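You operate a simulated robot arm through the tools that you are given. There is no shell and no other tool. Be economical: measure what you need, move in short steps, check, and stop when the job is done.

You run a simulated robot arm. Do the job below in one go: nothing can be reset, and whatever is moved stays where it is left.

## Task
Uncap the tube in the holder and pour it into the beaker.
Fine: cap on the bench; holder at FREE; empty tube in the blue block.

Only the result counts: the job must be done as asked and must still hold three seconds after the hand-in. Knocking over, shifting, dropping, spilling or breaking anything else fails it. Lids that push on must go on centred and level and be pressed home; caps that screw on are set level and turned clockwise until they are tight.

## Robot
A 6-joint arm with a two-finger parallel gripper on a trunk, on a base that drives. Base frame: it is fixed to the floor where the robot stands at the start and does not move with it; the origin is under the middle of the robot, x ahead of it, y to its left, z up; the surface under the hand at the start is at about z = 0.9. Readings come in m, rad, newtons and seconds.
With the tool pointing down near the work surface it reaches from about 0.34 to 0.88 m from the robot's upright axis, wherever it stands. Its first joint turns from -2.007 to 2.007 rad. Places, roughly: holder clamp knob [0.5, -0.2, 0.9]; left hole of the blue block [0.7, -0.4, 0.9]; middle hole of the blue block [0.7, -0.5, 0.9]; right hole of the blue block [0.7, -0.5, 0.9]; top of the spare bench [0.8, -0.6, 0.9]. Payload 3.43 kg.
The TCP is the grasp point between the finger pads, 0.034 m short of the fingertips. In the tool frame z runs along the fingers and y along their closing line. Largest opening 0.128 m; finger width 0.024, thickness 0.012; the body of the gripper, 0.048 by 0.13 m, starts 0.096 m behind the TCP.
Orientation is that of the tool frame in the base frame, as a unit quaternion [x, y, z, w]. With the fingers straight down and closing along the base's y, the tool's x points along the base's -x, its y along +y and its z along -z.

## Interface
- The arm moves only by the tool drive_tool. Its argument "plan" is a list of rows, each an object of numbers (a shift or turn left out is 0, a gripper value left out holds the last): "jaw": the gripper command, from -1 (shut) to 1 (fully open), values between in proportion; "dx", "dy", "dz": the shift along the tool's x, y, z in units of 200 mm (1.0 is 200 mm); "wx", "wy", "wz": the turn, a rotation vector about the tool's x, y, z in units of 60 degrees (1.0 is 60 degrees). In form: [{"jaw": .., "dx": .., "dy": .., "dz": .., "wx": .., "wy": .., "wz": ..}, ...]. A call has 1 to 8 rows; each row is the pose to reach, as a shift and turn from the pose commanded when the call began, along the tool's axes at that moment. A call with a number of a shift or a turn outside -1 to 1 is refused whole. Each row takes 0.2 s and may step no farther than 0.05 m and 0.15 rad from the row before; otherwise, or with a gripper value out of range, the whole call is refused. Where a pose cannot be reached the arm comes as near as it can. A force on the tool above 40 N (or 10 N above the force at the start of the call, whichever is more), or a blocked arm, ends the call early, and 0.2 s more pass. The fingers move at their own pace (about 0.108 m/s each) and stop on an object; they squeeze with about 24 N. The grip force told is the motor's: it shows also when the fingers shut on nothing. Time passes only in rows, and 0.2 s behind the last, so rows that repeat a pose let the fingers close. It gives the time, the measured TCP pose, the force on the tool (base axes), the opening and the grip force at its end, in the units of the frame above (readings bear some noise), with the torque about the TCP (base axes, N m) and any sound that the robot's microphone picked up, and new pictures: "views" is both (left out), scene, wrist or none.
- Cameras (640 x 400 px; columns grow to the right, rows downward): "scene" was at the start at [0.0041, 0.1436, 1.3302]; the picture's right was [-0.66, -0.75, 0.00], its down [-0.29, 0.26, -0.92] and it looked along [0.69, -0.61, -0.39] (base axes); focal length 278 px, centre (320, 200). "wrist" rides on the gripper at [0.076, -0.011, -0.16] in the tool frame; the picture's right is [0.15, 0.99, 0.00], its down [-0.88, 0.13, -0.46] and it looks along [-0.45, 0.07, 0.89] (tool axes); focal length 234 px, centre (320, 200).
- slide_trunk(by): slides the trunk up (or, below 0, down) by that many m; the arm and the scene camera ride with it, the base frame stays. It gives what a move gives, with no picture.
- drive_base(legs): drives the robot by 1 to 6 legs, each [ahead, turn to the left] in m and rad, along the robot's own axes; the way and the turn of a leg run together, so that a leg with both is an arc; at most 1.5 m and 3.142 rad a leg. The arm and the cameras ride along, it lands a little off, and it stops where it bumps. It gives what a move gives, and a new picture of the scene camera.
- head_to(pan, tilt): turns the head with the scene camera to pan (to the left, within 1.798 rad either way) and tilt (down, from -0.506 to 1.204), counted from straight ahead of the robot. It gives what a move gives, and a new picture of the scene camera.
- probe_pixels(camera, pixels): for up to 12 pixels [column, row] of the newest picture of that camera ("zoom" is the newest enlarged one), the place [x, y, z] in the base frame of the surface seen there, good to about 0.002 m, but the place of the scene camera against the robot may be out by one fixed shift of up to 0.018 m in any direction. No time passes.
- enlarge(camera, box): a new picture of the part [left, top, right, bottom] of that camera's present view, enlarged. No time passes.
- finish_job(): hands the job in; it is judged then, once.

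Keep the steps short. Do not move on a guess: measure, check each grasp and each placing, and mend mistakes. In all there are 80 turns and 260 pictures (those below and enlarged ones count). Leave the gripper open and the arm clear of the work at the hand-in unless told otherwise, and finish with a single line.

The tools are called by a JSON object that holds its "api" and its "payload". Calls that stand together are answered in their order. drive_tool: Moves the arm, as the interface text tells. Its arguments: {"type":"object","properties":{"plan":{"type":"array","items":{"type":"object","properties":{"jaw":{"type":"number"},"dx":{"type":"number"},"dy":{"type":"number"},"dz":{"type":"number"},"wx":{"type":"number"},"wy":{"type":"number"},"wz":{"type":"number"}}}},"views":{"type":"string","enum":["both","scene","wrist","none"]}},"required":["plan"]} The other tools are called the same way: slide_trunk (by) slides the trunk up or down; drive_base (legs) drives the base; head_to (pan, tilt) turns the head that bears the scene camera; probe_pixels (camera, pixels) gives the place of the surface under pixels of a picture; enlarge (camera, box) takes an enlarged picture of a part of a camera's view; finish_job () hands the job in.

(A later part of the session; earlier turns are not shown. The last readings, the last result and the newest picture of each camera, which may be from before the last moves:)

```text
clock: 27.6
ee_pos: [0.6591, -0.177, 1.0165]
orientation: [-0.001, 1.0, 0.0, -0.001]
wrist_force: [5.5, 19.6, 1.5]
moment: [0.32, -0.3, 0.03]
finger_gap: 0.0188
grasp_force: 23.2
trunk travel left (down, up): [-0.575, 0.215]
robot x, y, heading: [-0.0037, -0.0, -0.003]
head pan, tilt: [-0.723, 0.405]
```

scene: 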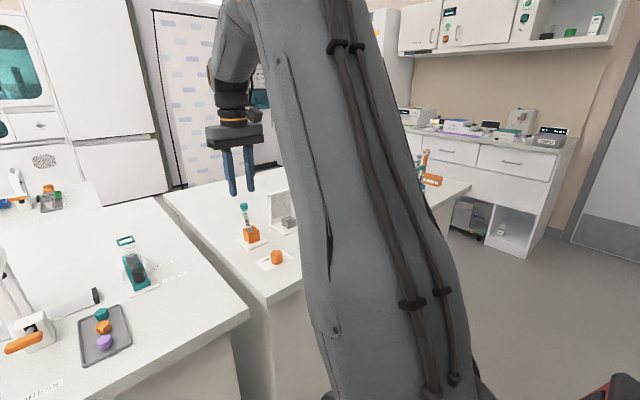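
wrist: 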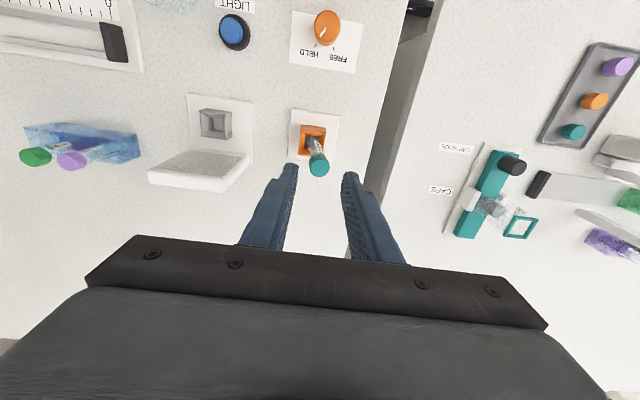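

Resistance is 19.6 N at y = -0.177. I'll overshoot 4 mm more, then release and look.

{"api": "drive_tool", "payload": {"plan": [{"dy": -0.01, "jaw": -1}, {"dy": -0.02}, {"dy": -0.02}, {"dy": -0.02, "jaw": -0.4}, {"dy": -0.02}, {"dy": 0.01}], "views": "both"}}

{"api": "enlarge", "payload": {"camera": "wrist", "box": [270, 130, 370, 230]}}

{"api": "enlarge", "payload": {"camera": "scene", "box": [220, 170, 280, 260]}}

{"api": "probe_pixels", "payload": {"camera": "wrist", "pixels": [[320, 202], [320, 195], [320, 210], [312, 202], [328, 202]]}}

```text
clock: 29.0
ee_pos: [0.6578, -0.1775, 1.0172]
orientation: [-0.002, 1.0, -0.001, 0.0]
wrist_force: [1.1, 0.9, -0.4]
moment: [0.0, -0.01, -0.01]
finger_gap: 0.0391
grasp_force: 1.0
trunk travel left (down, up): [-0.575, 0.215]
robot x, y, heading: [-0.0017, -0.0003, -0.004]
head pan, tilt: [-0.723, 0.405]
```

scene: 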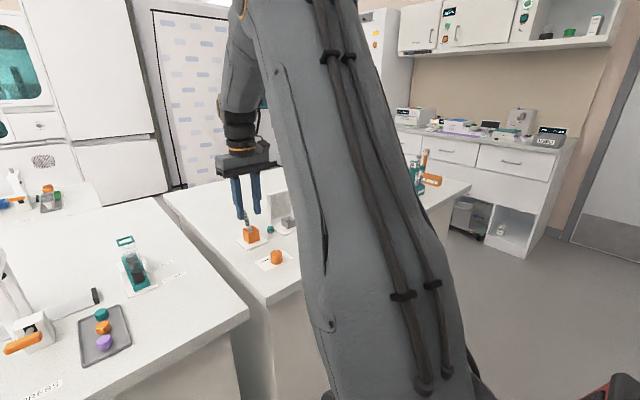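
wrist: 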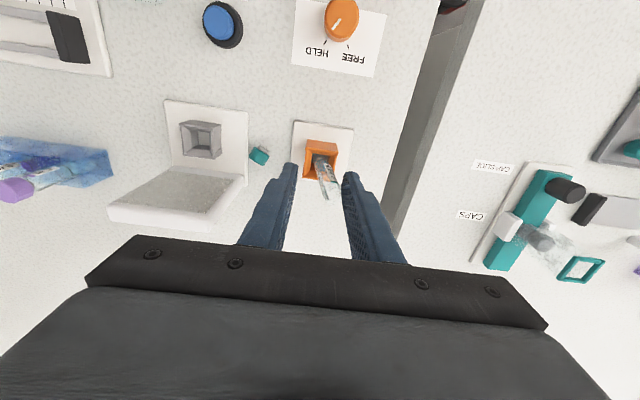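

```text
4.00 times, centred on (320, 180) of wrist
```

zoom: 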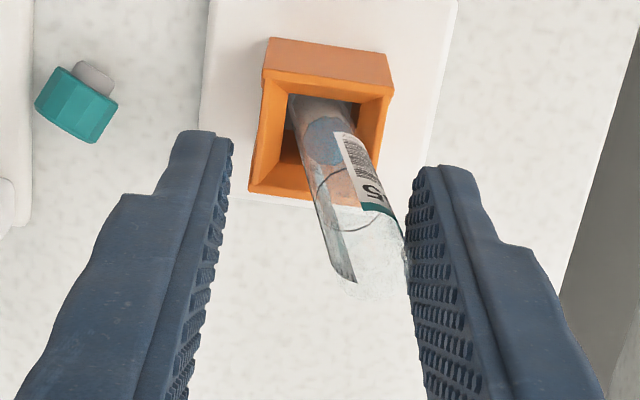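

```text
4.44 times, centred on (250, 215) of scene
```

zoom: 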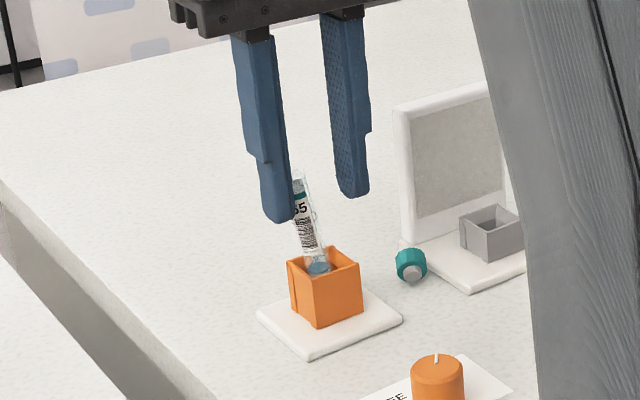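

```text
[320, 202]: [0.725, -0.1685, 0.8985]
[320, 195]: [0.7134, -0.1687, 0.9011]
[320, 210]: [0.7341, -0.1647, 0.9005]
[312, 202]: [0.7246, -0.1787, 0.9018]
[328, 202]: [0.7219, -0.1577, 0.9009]
```

The cap has come off. It is now lying on the bench at wrist (259,155) beside the grey plate, and the tube still holds its liquid, leaning. I'll lift straight up clear of the tube and check everything.

{"api": "drive_tool", "payload": {"plan": [{"dy": -0.004, "dz": -0.1}, {"dy": -0.004, "dz": -0.25}, {"dy": -0.004, "dz": -0.45}, {"dy": -0.004, "dz": -0.6}, {"dy": -0.004, "dz": -0.6}], "views": "wrist"}}

{"api": "enlarge", "payload": {"camera": "wrist", "box": [250, 90, 350, 190]}}

{"api": "enlarge", "payload": {"camera": "scene", "box": [220, 190, 290, 260]}}

```text
clock: 30.2
ee_pos: [0.6575, -0.1792, 1.1377]
orientation: [-0.001, 1.0, 0.001, -0.002]
wrist_force: [0.4, -0.7, -0.1]
moment: [-0.01, 0.0, 0.0]
finger_gap: 0.0383
grasp_force: 0.0
trunk travel left (down, up): [-0.575, 0.215]
robot x, y, heading: [0.002, -0.0013, -0.006]
head pan, tilt: [-0.723, 0.405]
```

wrist: 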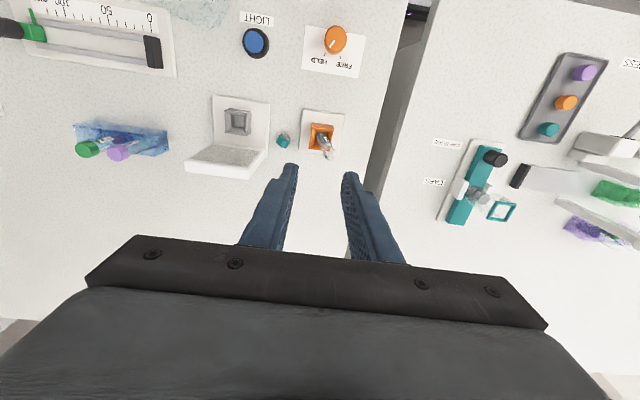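

```text
4.00 times, centred on (300, 140) of wrist
```

zoom: 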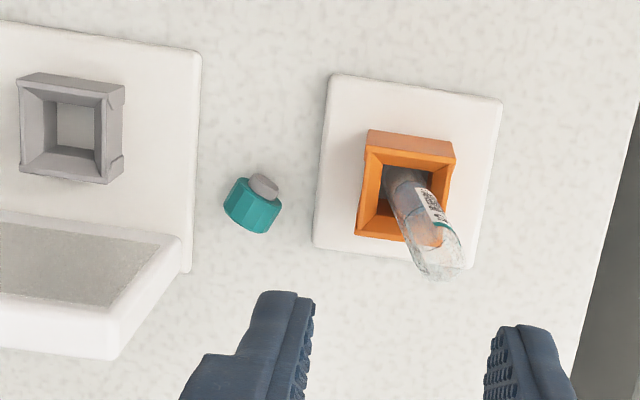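

```text
5.71 times, centred on (255, 225) of scene
```

zoom: 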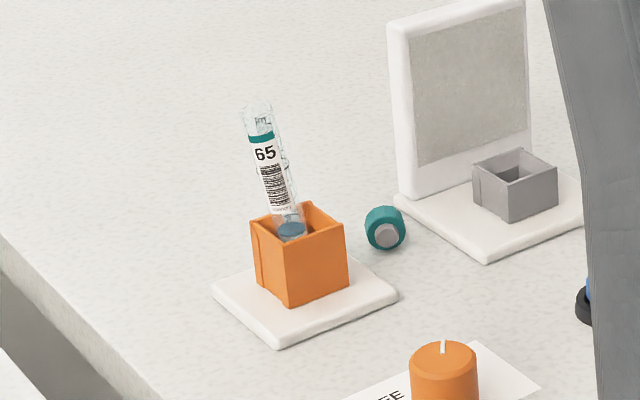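

The cap is lying safely on the bench between the two plates. Next is the clamp knob: I'll move above it at height, x about 0.533, y -0.179.

{"api": "drive_tool", "payload": {"plan": [{"dx": 0.2}, {"dx": 0.4}, {"dx": 0.6}, {"dx": 0.62, "dz": 0.15}, {"dx": 0.62, "dz": 0.35}, {"dx": 0.62, "dz": 0.5}, {"dx": 0.62, "dz": 0.5}], "views": "wrist"}}

{"api": "enlarge", "payload": {"camera": "wrist", "box": [270, 100, 370, 200]}}

{"api": "probe_pixels", "payload": {"camera": "zoom", "pixels": [[320, 200], [300, 220], [340, 220], [320, 240], [320, 260], [280, 220], [360, 220]]}}

```text
clock: 31.8
ee_pos: [0.5328, -0.1845, 1.0384]
orientation: [-0.001, 1.0, 0.0, -0.001]
wrist_force: [-0.1, 0.1, 0.5]
moment: [-0.01, -0.01, 0.02]
finger_gap: 0.0384
grasp_force: 0.1
trunk travel left (down, up): [-0.575, 0.215]
robot x, y, heading: [0.0028, 0.0017, -0.004]
head pan, tilt: [-0.723, 0.405]
```

wrist: 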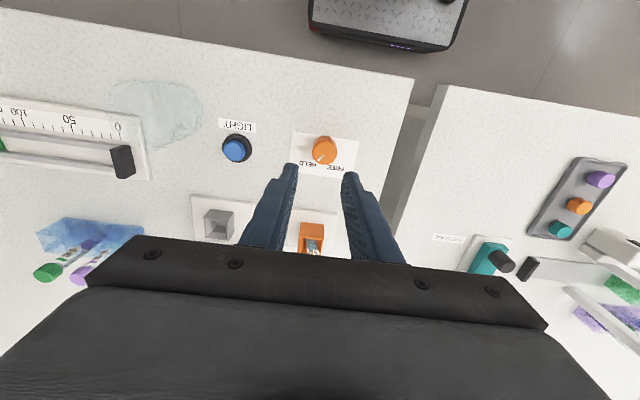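

```text
4.00 times, centred on (320, 150) of wrist
```

zoom: 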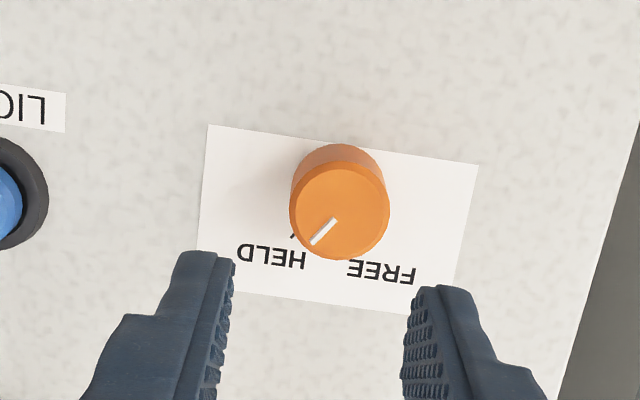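

```text
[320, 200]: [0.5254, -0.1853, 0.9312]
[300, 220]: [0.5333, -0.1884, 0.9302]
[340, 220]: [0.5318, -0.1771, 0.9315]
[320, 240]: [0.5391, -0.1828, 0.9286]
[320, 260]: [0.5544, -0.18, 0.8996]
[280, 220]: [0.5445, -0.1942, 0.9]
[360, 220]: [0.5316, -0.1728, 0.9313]
```

The knob top centre is about (0.529, -0.178, 0.931) and roughly 28 mm in diameter. I'll align, open to about 60 mm and go down to TCP z 0.943.

{"api": "drive_tool", "payload": {"plan": [{"jaw": -0.05, "dy": 0.032, "dx": 0.012}, {"dy": 0.032, "dx": 0.012, "dz": 0.15}, {"dy": 0.032, "dx": 0.012, "dz": 0.3}, {"dy": 0.032, "dx": 0.012, "dz": 0.4}, {"dy": 0.032, "dx": 0.012, "dz": 0.475}, {"dy": 0.032, "dx": 0.012, "dz": 0.475}], "views": "wrist"}}

{"api": "enlarge", "payload": {"camera": "wrist", "box": [270, 130, 370, 230]}}

{"api": "probe_pixels", "payload": {"camera": "zoom", "pixels": [[320, 200], [320, 240], [290, 230], [350, 230], [320, 270]]}}

```text
clock: 33.2
ee_pos: [0.5335, -0.1733, 0.9408]
orientation: [-0.002, 1.0, -0.001, -0.001]
wrist_force: [-0.2, 0.1, 0.2]
moment: [-0.02, -0.02, -0.01]
finger_gap: 0.0608
grasp_force: 0.1
trunk travel left (down, up): [-0.575, 0.215]
robot x, y, heading: [-0.0047, -0.0031, -0.004]
head pan, tilt: [-0.723, 0.405]
```

wrist: 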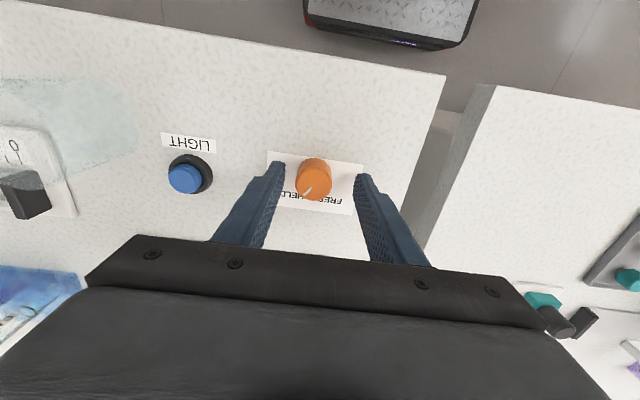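

```text
4.00 times, centred on (320, 180) of wrist
```

zoom: 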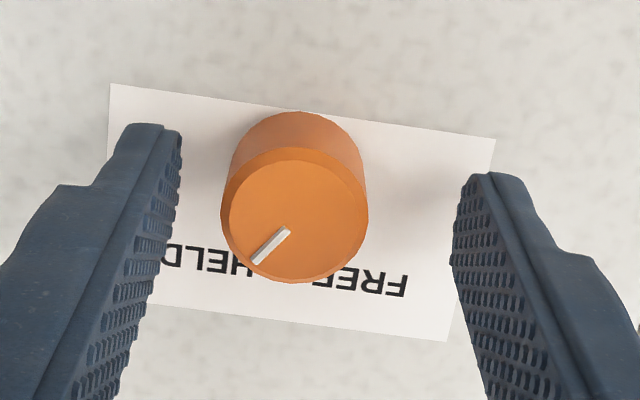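

```text
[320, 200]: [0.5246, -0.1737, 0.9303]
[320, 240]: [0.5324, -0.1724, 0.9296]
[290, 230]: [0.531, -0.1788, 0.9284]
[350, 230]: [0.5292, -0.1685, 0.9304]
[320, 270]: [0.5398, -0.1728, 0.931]
```

The knob sits about 4 mm toward -y of the tool. I'll correct and grip it.

{"api": "drive_tool", "payload": {"plan": [{"dy": -0.021, "dx": 0.01}, {"dy": -0.021, "dx": 0.01, "jaw": -1}, {"dy": -0.021, "dx": 0.01}, {"dy": -0.021, "dx": 0.01}, {"dy": -0.021, "dx": 0.01}], "views": "none"}}

```text
clock: 34.4
ee_pos: [0.5311, -0.1771, 0.9415]
orientation: [0.0, 1.0, -0.001, 0.0]
wrist_force: [1.0, -16.0, -2.6]
moment: [-0.4, -0.18, 0.08]
finger_gap: 0.0291
grasp_force: 44.9
trunk travel left (down, up): [-0.575, 0.215]
robot x, y, heading: [0.0032, -0.0023, -0.005]
head pan, tilt: [-0.723, 0.405]
```

Gripped (29 mm), with -16 N side load. I'll shift 2 mm toward -y to relieve it and turn counter-clockwise 45°.

{"api": "drive_tool", "payload": {"plan": [{"dy": -0.007, "jaw": -1}, {"dy": -0.01}, {"dy": -0.01, "wz": -0.14}, {"dy": -0.01, "wz": -0.28}, {"dy": -0.01, "wz": -0.42}, {"dy": -0.01, "wz": -0.56}, {"dy": -0.01, "wz": -0.7}], "views": "wrist"}}

{"api": "enlarge", "payload": {"camera": "wrist", "box": [270, 130, 370, 230]}}

```text
clock: 36.0
ee_pos: [0.5316, -0.1782, 0.9413]
orientation: [-0.361, 0.933, 0.0, -0.001]
wrist_force: [5.4, -6.2, -5.4]
moment: [0.37, -0.75, 0.0]
finger_gap: 0.0291
grasp_force: 44.9
trunk travel left (down, up): [-0.575, 0.215]
robot x, y, heading: [0.0003, -0.0004, -0.003]
head pan, tilt: [-0.723, 0.405]
```

wrist: 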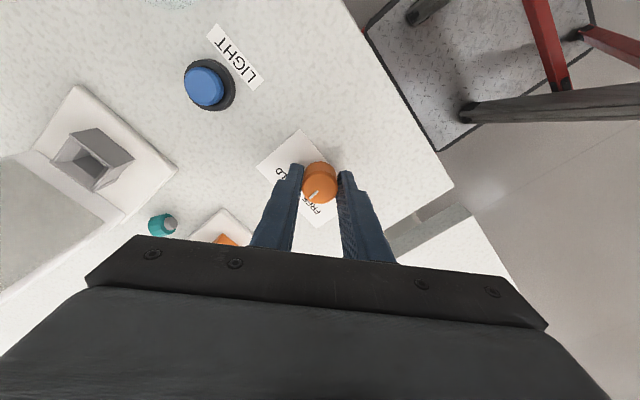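

```text
4.00 times, centred on (320, 180) of wrist
```

zoom: 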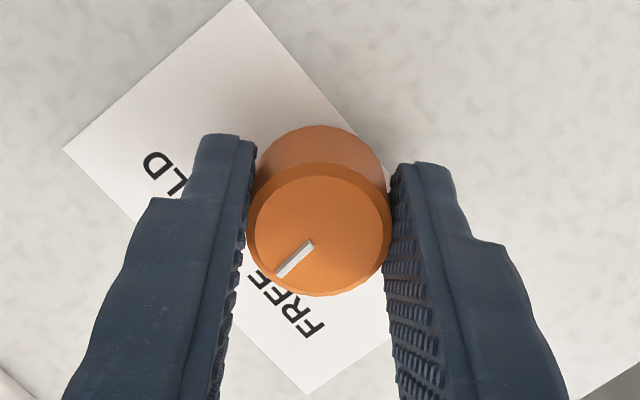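

The knob is turning with the fingers (42° so far). The pointer started about 40° on the HELD side, so FREE should be about 80° in all. I'll turn about 38° more.

{"api": "drive_tool", "payload": {"plan": [{"wz": -0.14, "jaw": -1}, {"wz": -0.28}, {"wz": -0.42}, {"wz": -0.56}, {"wz": -0.64}], "views": "none"}}

{"api": "drive_tool", "payload": {"plan": [{"jaw": -0.05}, {"jaw": -0.05}, {"dz": -0.15}, {"dz": -0.35}, {"dz": -0.5}, {"dz": -0.5}], "views": "wrist"}}

{"api": "enlarge", "payload": {"camera": "wrist", "box": [270, 100, 370, 200]}}

```text
clock: 37.2
ee_pos: [0.5313, -0.1819, 0.9422]
orientation: [-0.647, 0.762, -0.001, -0.001]
wrist_force: [17.0, -12.3, -7.3]
moment: [-0.35, -0.36, -1.02]
finger_gap: 0.0291
grasp_force: 44.7
trunk travel left (down, up): [-0.575, 0.215]
robot x, y, heading: [0.0018, 0.0023, 0.001]
head pan, tilt: [-0.723, 0.405]
```

```text
clock: 38.6
ee_pos: [0.5329, -0.1798, 1.0429]
orientation: [-0.647, 0.762, 0.0, -0.001]
wrist_force: [-0.1, -0.8, 1.0]
moment: [-0.01, 0.05, 0.03]
finger_gap: 0.0609
grasp_force: 0.1
trunk travel left (down, up): [-0.575, 0.215]
robot x, y, heading: [0.0001, 0.0004, -0.003]
head pan, tilt: [-0.723, 0.405]
```

wrist: 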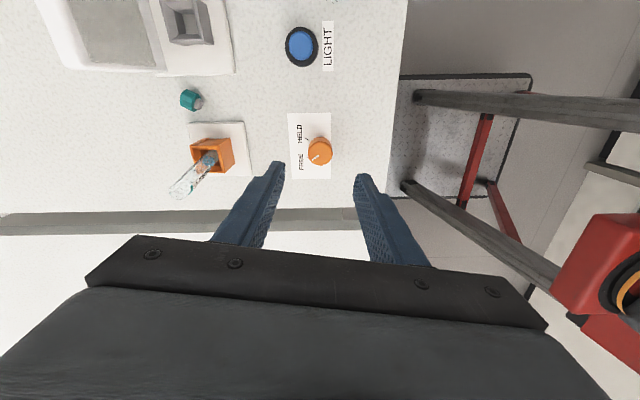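

```text
4.00 times, centred on (320, 150) of wrist
```

zoom: 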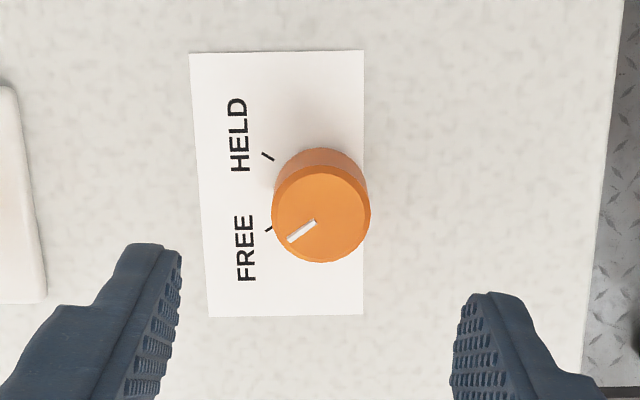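

The pointer now lines up with the FREE tick. I'll rise, rotate back, and go look at the beaker.

{"api": "drive_tool", "payload": {"plan": [{"wz": 0.14, "dz": -0.2}, {"wz": 0.28, "dz": -0.4}, {"wz": 0.42, "dz": -0.4}, {"wz": 0.56, "dz": -0.4}, {"wz": 0.7, "dz": -0.4}, {"wz": 0.84, "dz": -0.4}, {"wz": 0.98, "dz": -0.4}], "views": "none"}}

{"api": "drive_tool", "payload": {"plan": [{"wz": 0.12}, {"wz": 0.24}, {"wz": 0.36}, {"wz": 0.36}], "views": "none"}}

{"api": "drive_tool", "payload": {"plan": [{"dy": -0.2}, {"dy": -0.4}, {"dy": -0.6}, {"dy": -0.8}, {"dy": -0.95}, {"dy": -0.95}], "views": "both"}}

{"api": "enlarge", "payload": {"camera": "wrist", "box": [260, 60, 380, 180]}}

```text
clock: 40.2
ee_pos: [0.5288, -0.1785, 1.1238]
orientation: [-0.188, 0.982, 0.0, -0.001]
wrist_force: [0.8, 0.4, -0.6]
moment: [0.01, -0.03, 0.01]
finger_gap: 0.0608
grasp_force: 0.0
trunk travel left (down, up): [-0.575, 0.215]
robot x, y, heading: [-0.0002, 0.0018, -0.006]
head pan, tilt: [-0.723, 0.405]
```

```text
clock: 41.2
ee_pos: [0.5301, -0.1789, 1.1225]
orientation: [-0.001, 1.0, 0.0, 0.0]
wrist_force: [1.1, 0.2, 0.2]
moment: [0.02, 0.03, -0.03]
finger_gap: 0.0607
grasp_force: 0.1
trunk travel left (down, up): [-0.575, 0.215]
robot x, y, heading: [0.0023, -0.0022, -0.005]
head pan, tilt: [-0.723, 0.405]
```

```text
clock: 42.6
ee_pos: [0.5338, -0.3691, 1.1231]
orientation: [-0.002, 1.0, 0.0, -0.001]
wrist_force: [-0.3, 0.0, 0.0]
moment: [-0.01, 0.0, 0.0]
finger_gap: 0.061
grasp_force: 0.0
trunk travel left (down, up): [-0.575, 0.215]
robot x, y, heading: [0.0005, 0.0007, -0.006]
head pan, tilt: [-0.723, 0.405]
```

scene: 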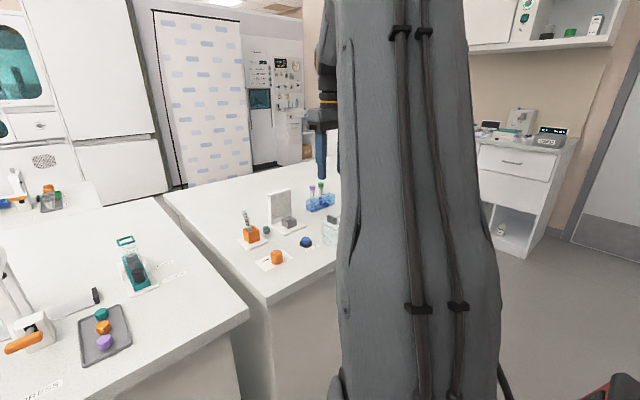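
wrist: 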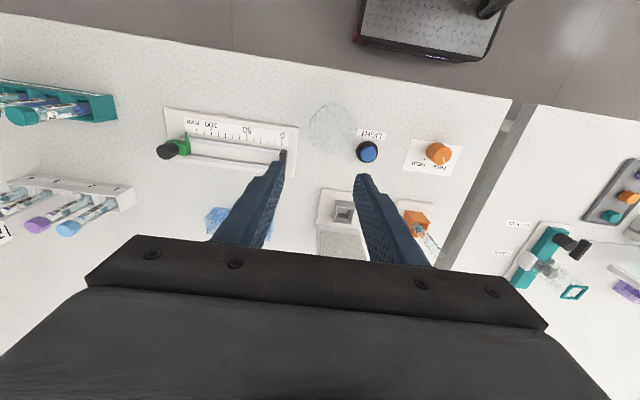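

```text
3.33 times, centred on (320, 120) of wrist
```

zoom: 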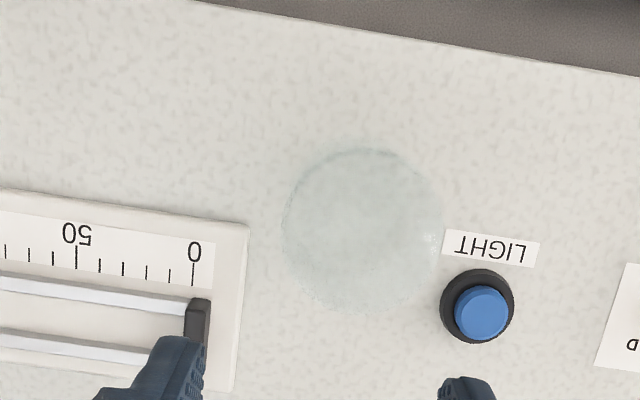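

The beaker shows as a faint ring centred at zoom (363,232). I'll probe its rim, floor and sides.

{"api": "probe_pixels", "payload": {"camera": "zoom", "pixels": [[363, 232], [363, 152], [363, 149], [284, 230], [442, 235], [363, 308], [330, 160], [400, 160], [300, 290], [430, 290], [440, 225], [290, 200]]}}

{"api": "enlarge", "payload": {"camera": "wrist", "box": [300, 90, 370, 160]}}

{"api": "enlarge", "payload": {"camera": "scene", "box": [290, 180, 350, 260]}}

```text
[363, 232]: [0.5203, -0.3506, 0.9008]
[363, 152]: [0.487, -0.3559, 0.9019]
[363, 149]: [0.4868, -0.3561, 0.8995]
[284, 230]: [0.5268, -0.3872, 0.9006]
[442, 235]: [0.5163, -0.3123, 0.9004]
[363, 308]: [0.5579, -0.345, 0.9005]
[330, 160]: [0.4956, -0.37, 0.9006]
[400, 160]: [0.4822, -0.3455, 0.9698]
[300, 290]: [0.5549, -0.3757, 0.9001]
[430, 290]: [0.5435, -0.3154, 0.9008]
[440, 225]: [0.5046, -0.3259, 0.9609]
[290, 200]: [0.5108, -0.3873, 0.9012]
```

```text
5.71 times, centred on (335, 125) of wrist
```

zoom: 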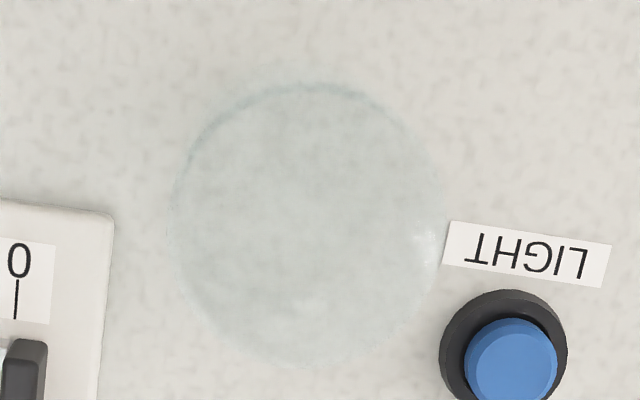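

```text
5.00 times, centred on (320, 220) of scene
```

zoom: 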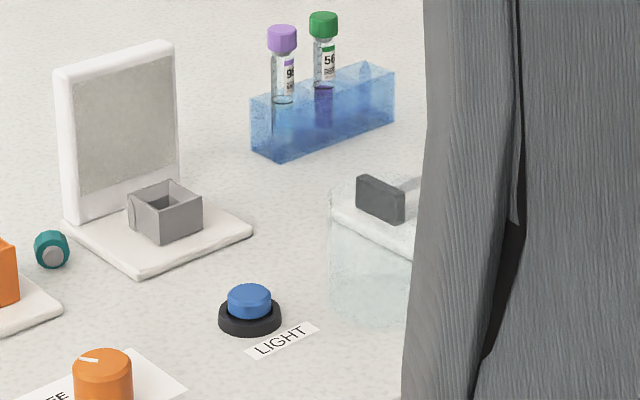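

Beaker: centre about (0.508, -0.355), rim z about 0.97, radius about 32 mm. For pouring I want the tool pitched toward horizontal, pointing +x and 30° down, so that rolling it tips the tube. I'll go back to y -0.18 at height and then pitch by -60°.

{"api": "drive_tool", "payload": {"plan": [{"dy": 0.2}, {"dy": 0.4}, {"dy": 0.6}, {"dy": 0.8}, {"dy": 0.95}], "views": "none"}}

{"api": "drive_tool", "payload": {"plan": [{"wy": -0.14}, {"wy": -0.28}, {"wy": -0.42}, {"wy": -0.56}, {"wy": -0.7}, {"wy": -0.84}, {"wy": -0.98}, {"wy": -0.98}], "views": "both"}}

```text
clock: 43.8
ee_pos: [0.5314, -0.1794, 1.1216]
orientation: [-0.002, 1.0, -0.001, -0.001]
wrist_force: [0.2, -1.3, -0.5]
moment: [0.02, 0.02, 0.03]
finger_gap: 0.0607
grasp_force: 0.1
trunk travel left (down, up): [-0.575, 0.215]
robot x, y, heading: [-0.0014, -0.0014, -0.003]
head pan, tilt: [-0.723, 0.405]
```

```text
clock: 45.6
ee_pos: [0.5297, -0.1793, 1.1221]
orientation: [-0.001, 0.871, 0.0, 0.491]
wrist_force: [0.4, 0.4, -0.5]
moment: [0.01, 0.01, 0.01]
finger_gap: 0.061
grasp_force: 0.0
trunk travel left (down, up): [-0.575, 0.215]
robot x, y, heading: [-0.0006, 0.0049, -0.003]
head pan, tilt: [-0.723, 0.405]
```

scene: 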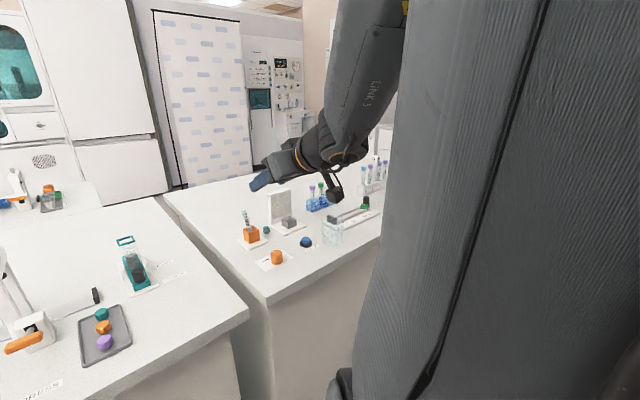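
wrist: 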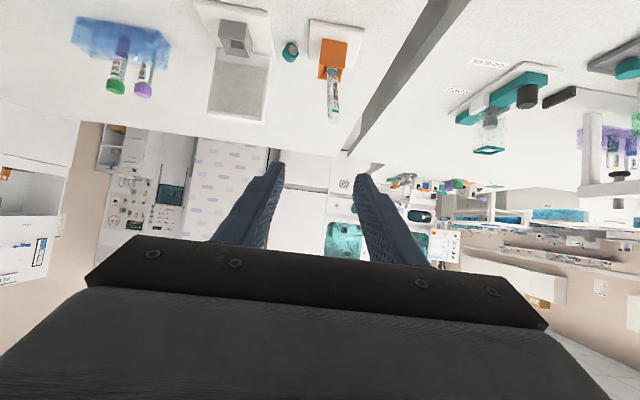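

I'm pitched nicely. Next I'll measure the tube axis and the block holes from this view.

{"api": "enlarge", "payload": {"camera": "wrist", "box": [300, 40, 370, 130]}}

{"api": "probe_pixels", "payload": {"camera": "zoom", "pixels": [[320, 200], [325, 220], [330, 250], [338, 280], [340, 310], [310, 160], [340, 340], [300, 230], [350, 230]]}}

{"api": "enlarge", "payload": {"camera": "wrist", "box": [60, 0, 180, 100]}}

{"api": "enlarge", "payload": {"camera": "scene", "box": [290, 165, 380, 250]}}

```text
4.44 times, centred on (335, 85) of wrist
```

zoom: 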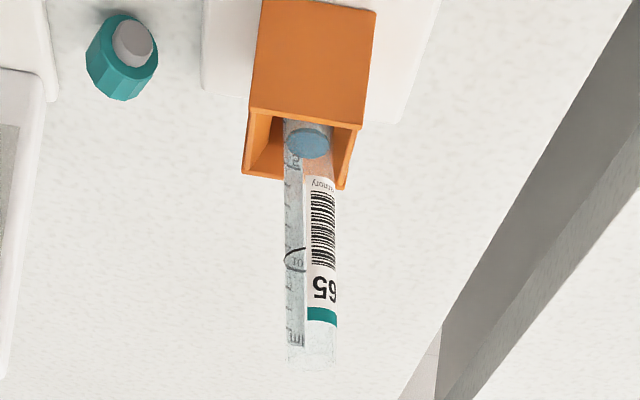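

```text
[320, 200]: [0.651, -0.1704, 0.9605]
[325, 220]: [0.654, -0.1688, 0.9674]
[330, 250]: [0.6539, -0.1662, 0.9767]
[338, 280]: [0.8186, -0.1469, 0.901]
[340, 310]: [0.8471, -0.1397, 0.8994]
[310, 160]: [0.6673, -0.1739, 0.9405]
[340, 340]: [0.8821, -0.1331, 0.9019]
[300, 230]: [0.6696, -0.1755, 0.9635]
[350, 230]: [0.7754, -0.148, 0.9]
```

```text
4.00 times, centred on (120, 50) of wrist
```

zoom: 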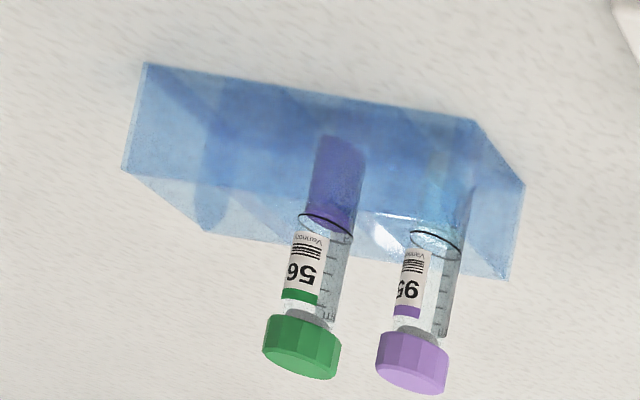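

```text
4.71 times, centred on (335, 208) of scene
```

zoom: 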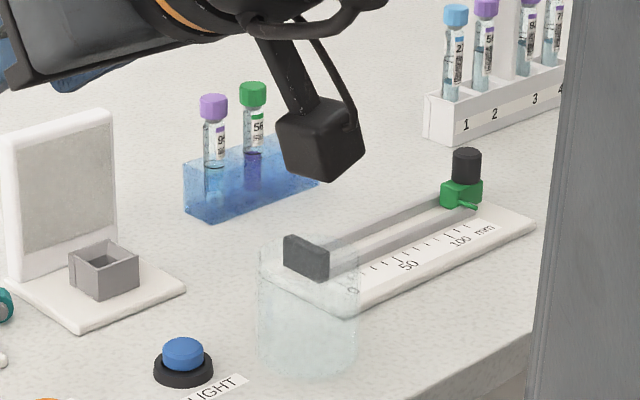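

The tube is at y about -0.17 near z 0.98. I'll move to a pre-grasp about 70 mm in front of it at z 0.99.

{"api": "drive_tool", "payload": {"plan": [{"dx": 0.1, "dy": 0.012, "dz": 0.14}, {"dx": 0.2, "dy": 0.024, "dz": 0.28}, {"dx": 0.3, "dy": 0.036, "dz": 0.42}, {"dx": 0.424, "dy": 0.046, "dz": 0.576}, {"dx": 0.424, "dy": 0.046, "dz": 0.576}], "views": "both"}}

{"api": "enlarge", "payload": {"camera": "wrist", "box": [260, 60, 380, 200]}}

{"api": "enlarge", "payload": {"camera": "scene", "box": [220, 170, 340, 260]}}

```text
clock: 46.8
ee_pos: [0.5828, -0.1701, 0.9951]
orientation: [-0.002, 0.871, 0.0, 0.491]
wrist_force: [-0.3, -0.5, 0.8]
moment: [0.0, -0.01, -0.03]
finger_gap: 0.0608
grasp_force: 0.1
trunk travel left (down, up): [-0.575, 0.215]
robot x, y, heading: [0.0019, -0.0032, -0.003]
head pan, tilt: [-0.723, 0.405]
```

scene: 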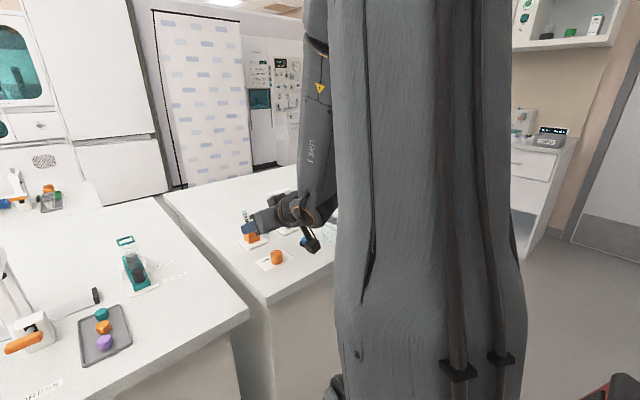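
wrist: 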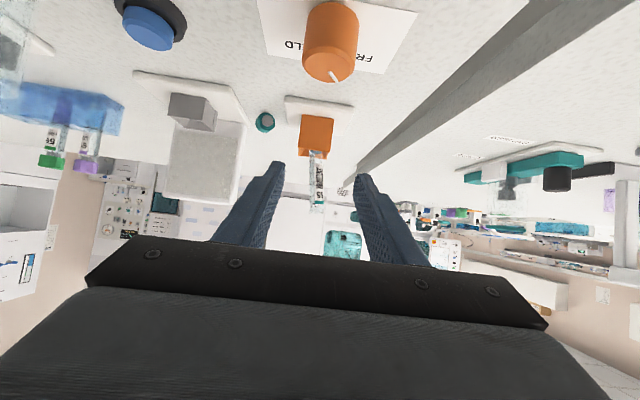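

```text
2.86 times, centred on (320, 130) of wrist
```

zoom: 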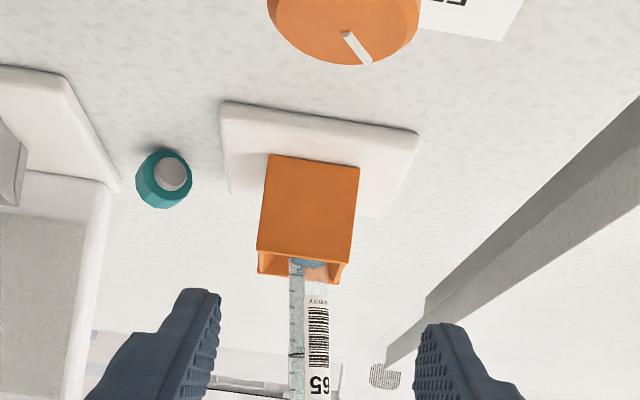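

```text
4.44 times, centred on (280, 215) of scene
```

zoom: 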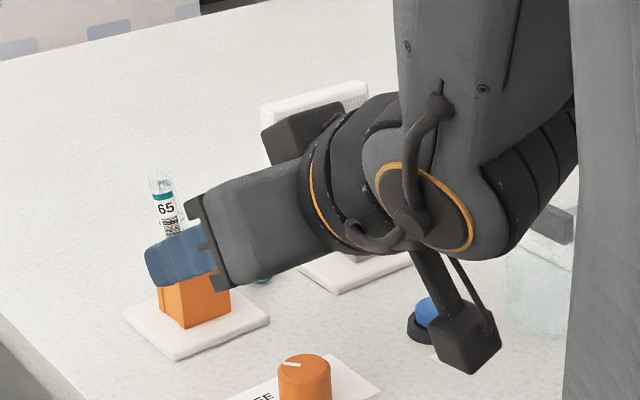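

The tube is centred between the fingers. I'll advance horizontally so the pads straddle it (TCP about (0.658, -0.170, 0.988)).

{"api": "drive_tool", "payload": {"plan": [{"dx": -0.05, "dz": 0.11}, {"dx": -0.1, "dz": 0.22}, {"dx": -0.155, "dz": 0.34}, {"dx": -0.155, "dz": 0.34}], "views": "both"}}

{"api": "enlarge", "payload": {"camera": "wrist", "box": [260, 100, 380, 230]}}

{"api": "enlarge", "payload": {"camera": "scene", "box": [220, 190, 300, 260]}}

```text
clock: 47.8
ee_pos: [0.6586, -0.1698, 0.9832]
orientation: [-0.002, 0.872, 0.001, 0.49]
wrist_force: [-0.4, 0.3, 0.0]
moment: [-0.05, -0.01, -0.03]
finger_gap: 0.0609
grasp_force: 0.1
trunk travel left (down, up): [-0.575, 0.215]
robot x, y, heading: [0.0038, -0.0012, -0.002]
head pan, tilt: [-0.723, 0.405]
```

scene: 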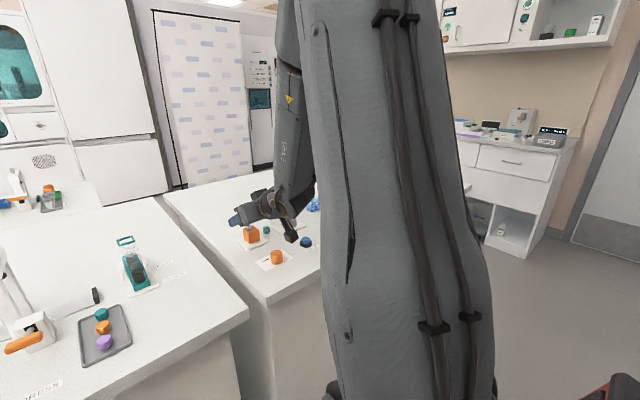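
wrist: 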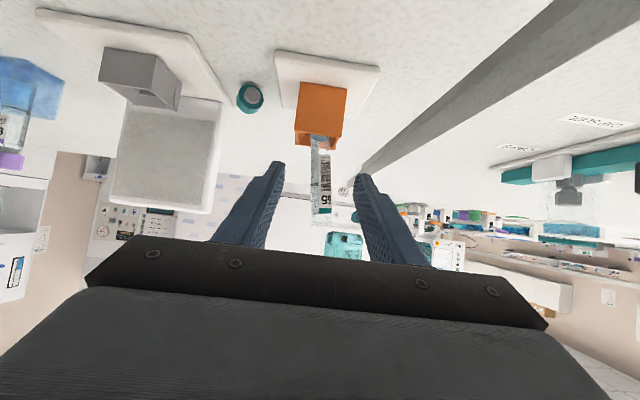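

```text
3.08 times, centred on (320, 165) of wrist
```

zoom: 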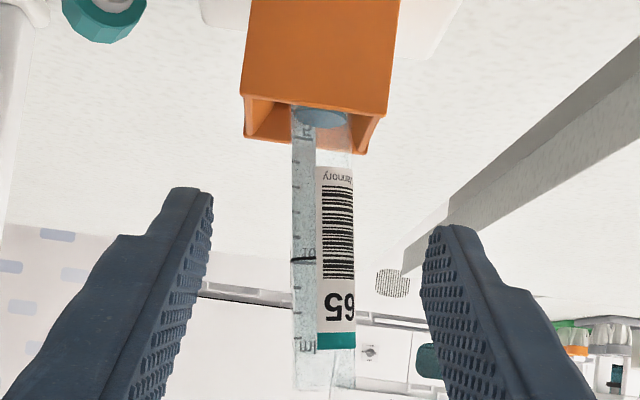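

```text
5.71 times, centred on (260, 225) of scene
```

zoom: 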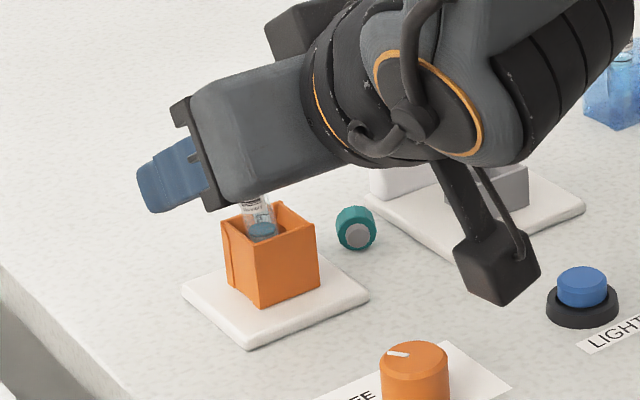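

The tube is centred and at pad depth, so I'll close on it.

{"api": "drive_tool", "payload": {"plan": [{"jaw": -1}, {"jaw": -1}, {"jaw": -1}, {"jaw": -1}], "views": "wrist"}}

{"api": "enlarge", "payload": {"camera": "wrist", "box": [260, 100, 380, 230]}}

```text
clock: 48.8
ee_pos: [0.6602, -0.1703, 0.9846]
orientation: [-0.001, 0.871, -0.001, 0.49]
wrist_force: [-3.2, -17.1, 0.9]
moment: [-0.81, 0.14, -0.04]
finger_gap: 0.0147
grasp_force: 24.3
trunk travel left (down, up): [-0.575, 0.215]
robot x, y, heading: [-0.0029, -0.0049, -0.004]
head pan, tilt: [-0.723, 0.405]
```

wrist: 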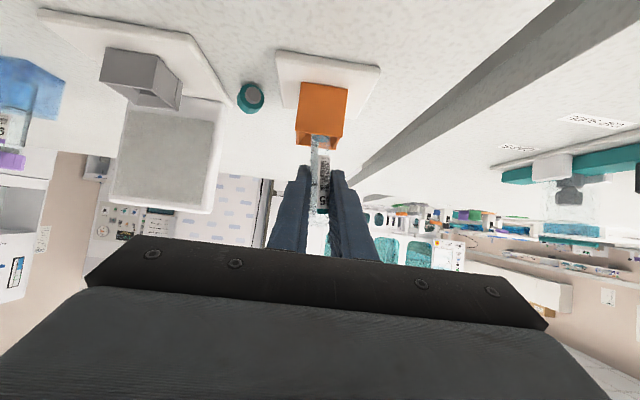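

```text
3.08 times, centred on (320, 165) of wrist
```

zoom: 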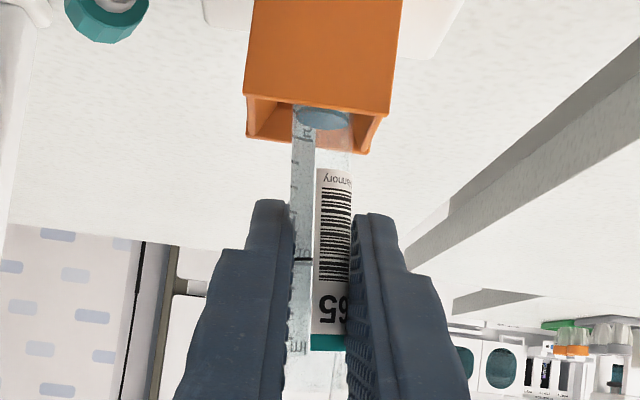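

Gripped (14.7 mm), with -17 N in y. I'll ease toward -y until the load drops.

{"api": "drive_tool", "payload": {"plan": [{"dy": -0.008, "jaw": -1}, {"dy": -0.016}, {"dy": -0.02}], "views": "none"}}

```text
clock: 49.6
ee_pos: [0.66, -0.1742, 0.9829]
orientation: [-0.001, 0.871, 0.0, 0.491]
wrist_force: [1.2, -11.5, 3.8]
moment: [-0.52, -0.04, 0.0]
finger_gap: 0.013
grasp_force: 24.0
trunk travel left (down, up): [-0.575, 0.215]
robot x, y, heading: [0.0006, 0.0011, -0.004]
head pan, tilt: [-0.723, 0.405]
```

{"api": "drive_tool", "payload": {"plan": [{"dy": -0.008, "jaw": -1}, {"dy": -0.016}, {"dy": -0.02}], "views": "none"}}

```text
clock: 50.4
ee_pos: [0.6586, -0.1776, 0.9826]
orientation: [-0.002, 0.872, 0.001, 0.49]
wrist_force: [0.4, 0.0, 1.1]
moment: [0.03, -0.02, -0.01]
finger_gap: 0.0139
grasp_force: 23.6
trunk travel left (down, up): [-0.575, 0.215]
robot x, y, heading: [-0.0028, -0.002, 0.002]
head pan, tilt: [-0.723, 0.405]
```

There is no load now, so the tube is upright and free. I'll lift vertically 40 mm first and check.

{"api": "drive_tool", "payload": {"plan": [{"dx": -0.04, "dz": -0.024, "jaw": -1}, {"dx": -0.09, "dz": -0.054}, {"dx": -0.171, "dz": -0.103}, {"dx": -0.171, "dz": -0.103}], "views": "both"}}

{"api": "enlarge", "payload": {"camera": "wrist", "box": [260, 90, 380, 230]}}

{"api": "enlarge", "payload": {"camera": "scene", "box": [220, 190, 300, 260]}}

```text
clock: 51.4
ee_pos: [0.6577, -0.1769, 1.0214]
orientation: [-0.002, 0.871, 0.001, 0.49]
wrist_force: [0.5, -1.1, 0.3]
moment: [-0.01, 0.0, -0.01]
finger_gap: 0.0141
grasp_force: 23.9
trunk travel left (down, up): [-0.575, 0.215]
robot x, y, heading: [-0.0018, 0.0007, -0.005]
head pan, tilt: [-0.723, 0.405]
```

scene: 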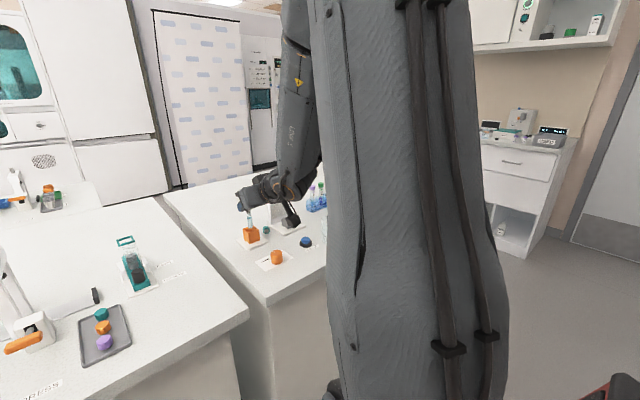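
wrist: 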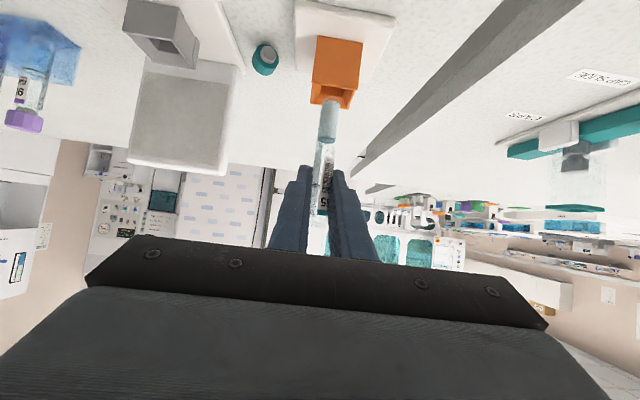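

```text
2.86 times, centred on (320, 160) of wrist
```

zoom: 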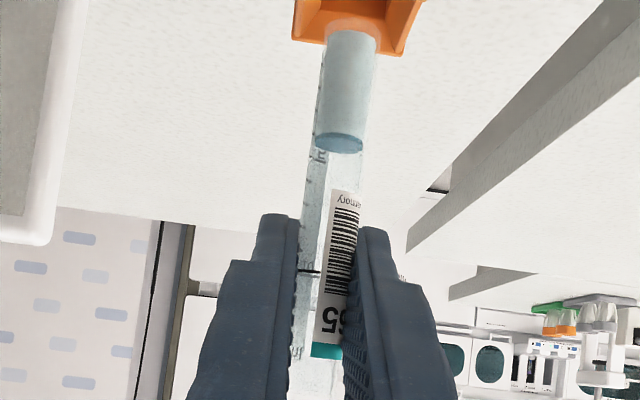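

```text
5.71 times, centred on (260, 225) of scene
```

zoom: 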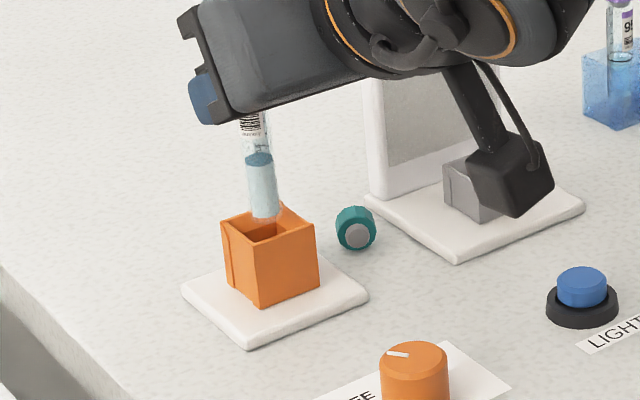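

The tube is lifting cleanly with its liquid at the bottom. I'll raise it another 65 mm, clear of the holder.

{"api": "drive_tool", "payload": {"plan": [{"dx": -0.1, "dz": -0.06, "jaw": -1}, {"dx": -0.2, "dz": -0.12}, {"dx": -0.28, "dz": -0.168}, {"dx": -0.36, "dz": -0.216}], "views": "none"}}

```text
clock: 52.4
ee_pos: [0.6595, -0.1764, 1.1056]
orientation: [-0.001, 0.872, 0.0, 0.49]
wrist_force: [-0.2, 0.7, -0.8]
moment: [0.01, 0.0, 0.01]
finger_gap: 0.0142
grasp_force: 24.0
trunk travel left (down, up): [-0.575, 0.215]
robot x, y, heading: [-0.0015, 0.0017, -0.005]
head pan, tilt: [-0.723, 0.405]
```

I'll carry it, still upright, to above the beaker area: TCP target about (0.522, -0.377, 1.12).

{"api": "drive_tool", "payload": {"plan": [{"dx": 0.049, "dy": -0.167, "dz": -0.104, "jaw": -1}, {"dx": 0.098, "dy": -0.333, "dz": -0.208}, {"dx": 0.147, "dy": -0.5, "dz": -0.312}, {"dx": 0.195, "dy": -0.667, "dz": -0.415}, {"dx": 0.244, "dy": -0.833, "dz": -0.519}, {"dx": 0.293, "dy": -1.0, "dz": -0.623}, {"dx": 0.293, "dy": -1.0, "dz": -0.623}], "views": "none"}}

{"api": "drive_tool", "payload": {"plan": [{"wy": -0.13, "jaw": -1}, {"wy": -0.26}, {"wy": -0.39}, {"wy": -0.515}, {"wy": -0.515}], "views": "both"}}

```text
clock: 54.0
ee_pos: [0.5217, -0.38, 1.1215]
orientation: [-0.001, 0.872, 0.0, 0.49]
wrist_force: [0.0, 0.3, 0.2]
moment: [-0.04, 0.0, -0.01]
finger_gap: 0.0139
grasp_force: 24.2
trunk travel left (down, up): [-0.575, 0.215]
robot x, y, heading: [0.0012, -0.0003, -0.003]
head pan, tilt: [-0.723, 0.405]
```

```text
clock: 55.2
ee_pos: [0.5225, -0.378, 1.1212]
orientation: [-0.002, 0.708, 0.001, 0.706]
wrist_force: [0.5, -0.3, -0.5]
moment: [0.01, 0.02, 0.0]
finger_gap: 0.014
grasp_force: 24.4
trunk travel left (down, up): [-0.575, 0.215]
robot x, y, heading: [0.0034, 0.0006, 0.003]
head pan, tilt: [-0.723, 0.405]
```

scene: 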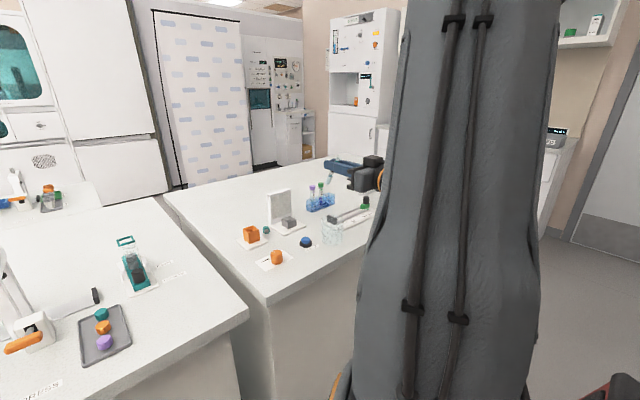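
wrist: 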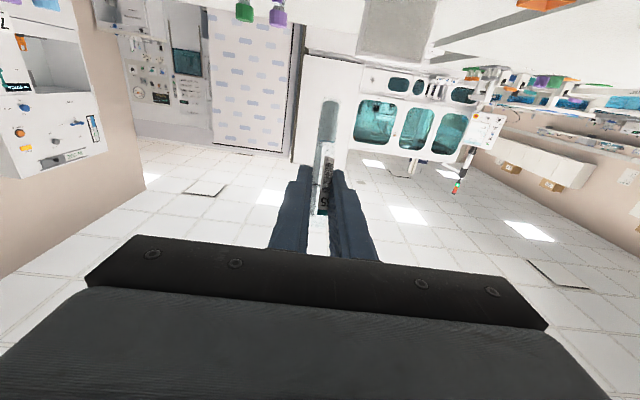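

The tool is level, with the tube leaning about 30° back and still full. I'll roll -59° here at height, which is below the spilling angle.

{"api": "drive_tool", "payload": {"plan": [{"wz": -0.14, "jaw": -1}, {"wz": -0.28}, {"wz": -0.42}, {"wz": -0.56}, {"wz": -0.7}, {"wz": -0.84}, {"wz": -0.98}], "views": "both"}}

{"api": "enlarge", "payload": {"camera": "scene", "box": [290, 130, 390, 250]}}

{"api": "enlarge", "payload": {"camera": "wrist", "box": [260, 90, 380, 230]}}

```text
clock: 56.8
ee_pos: [0.5319, -0.4125, 1.2813]
orientation: [-0.337, 0.657, -0.29, 0.609]
wrist_force: [0.1, 0.0, -0.3]
moment: [-0.02, -0.05, 0.05]
finger_gap: 0.0138
grasp_force: 23.5
out of reach, approached as far as the arm can: row 3, 4, 5, 6, 7
trunk travel left (down, up): [-0.575, 0.215]
robot x, y, heading: [-0.002, 0.0038, -0.002]
head pan, tilt: [-0.723, 0.405]
```

scene: 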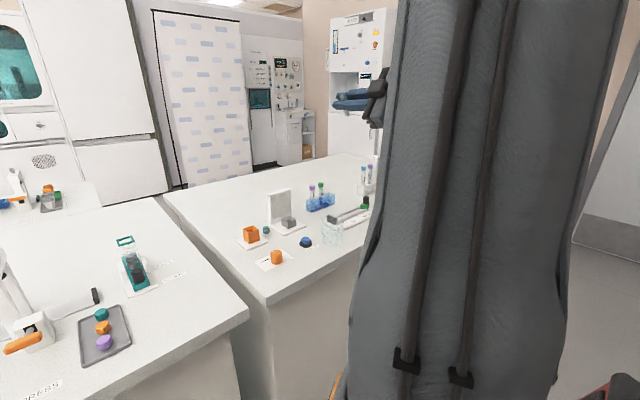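
wrist: 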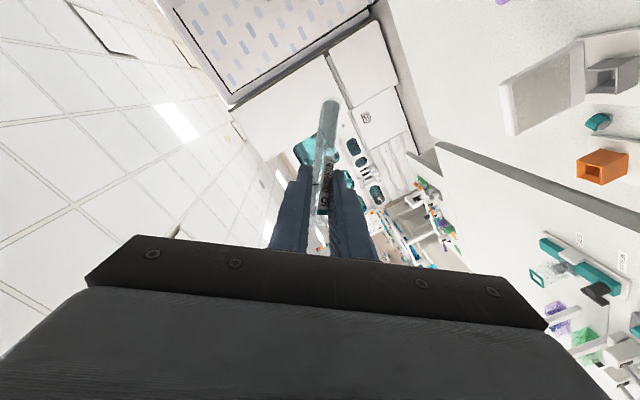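

```text
3.33 times, centred on (340, 190) of scene
```

zoom: 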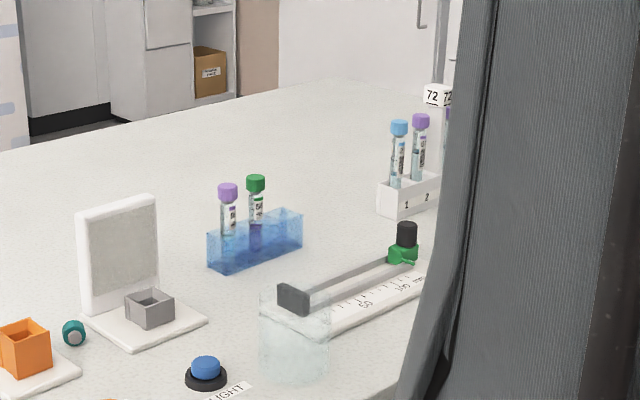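

```text
2.86 times, centred on (320, 160) of wrist
```

zoom: 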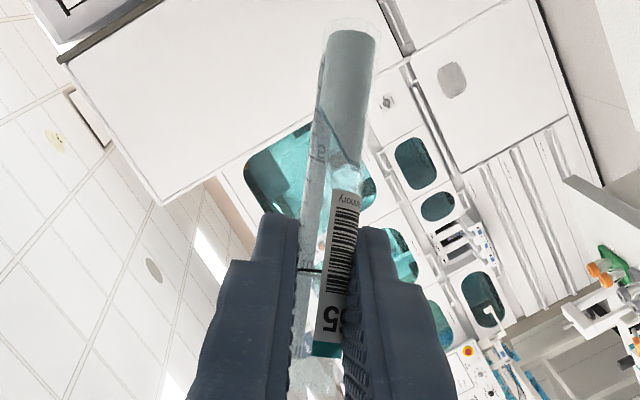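

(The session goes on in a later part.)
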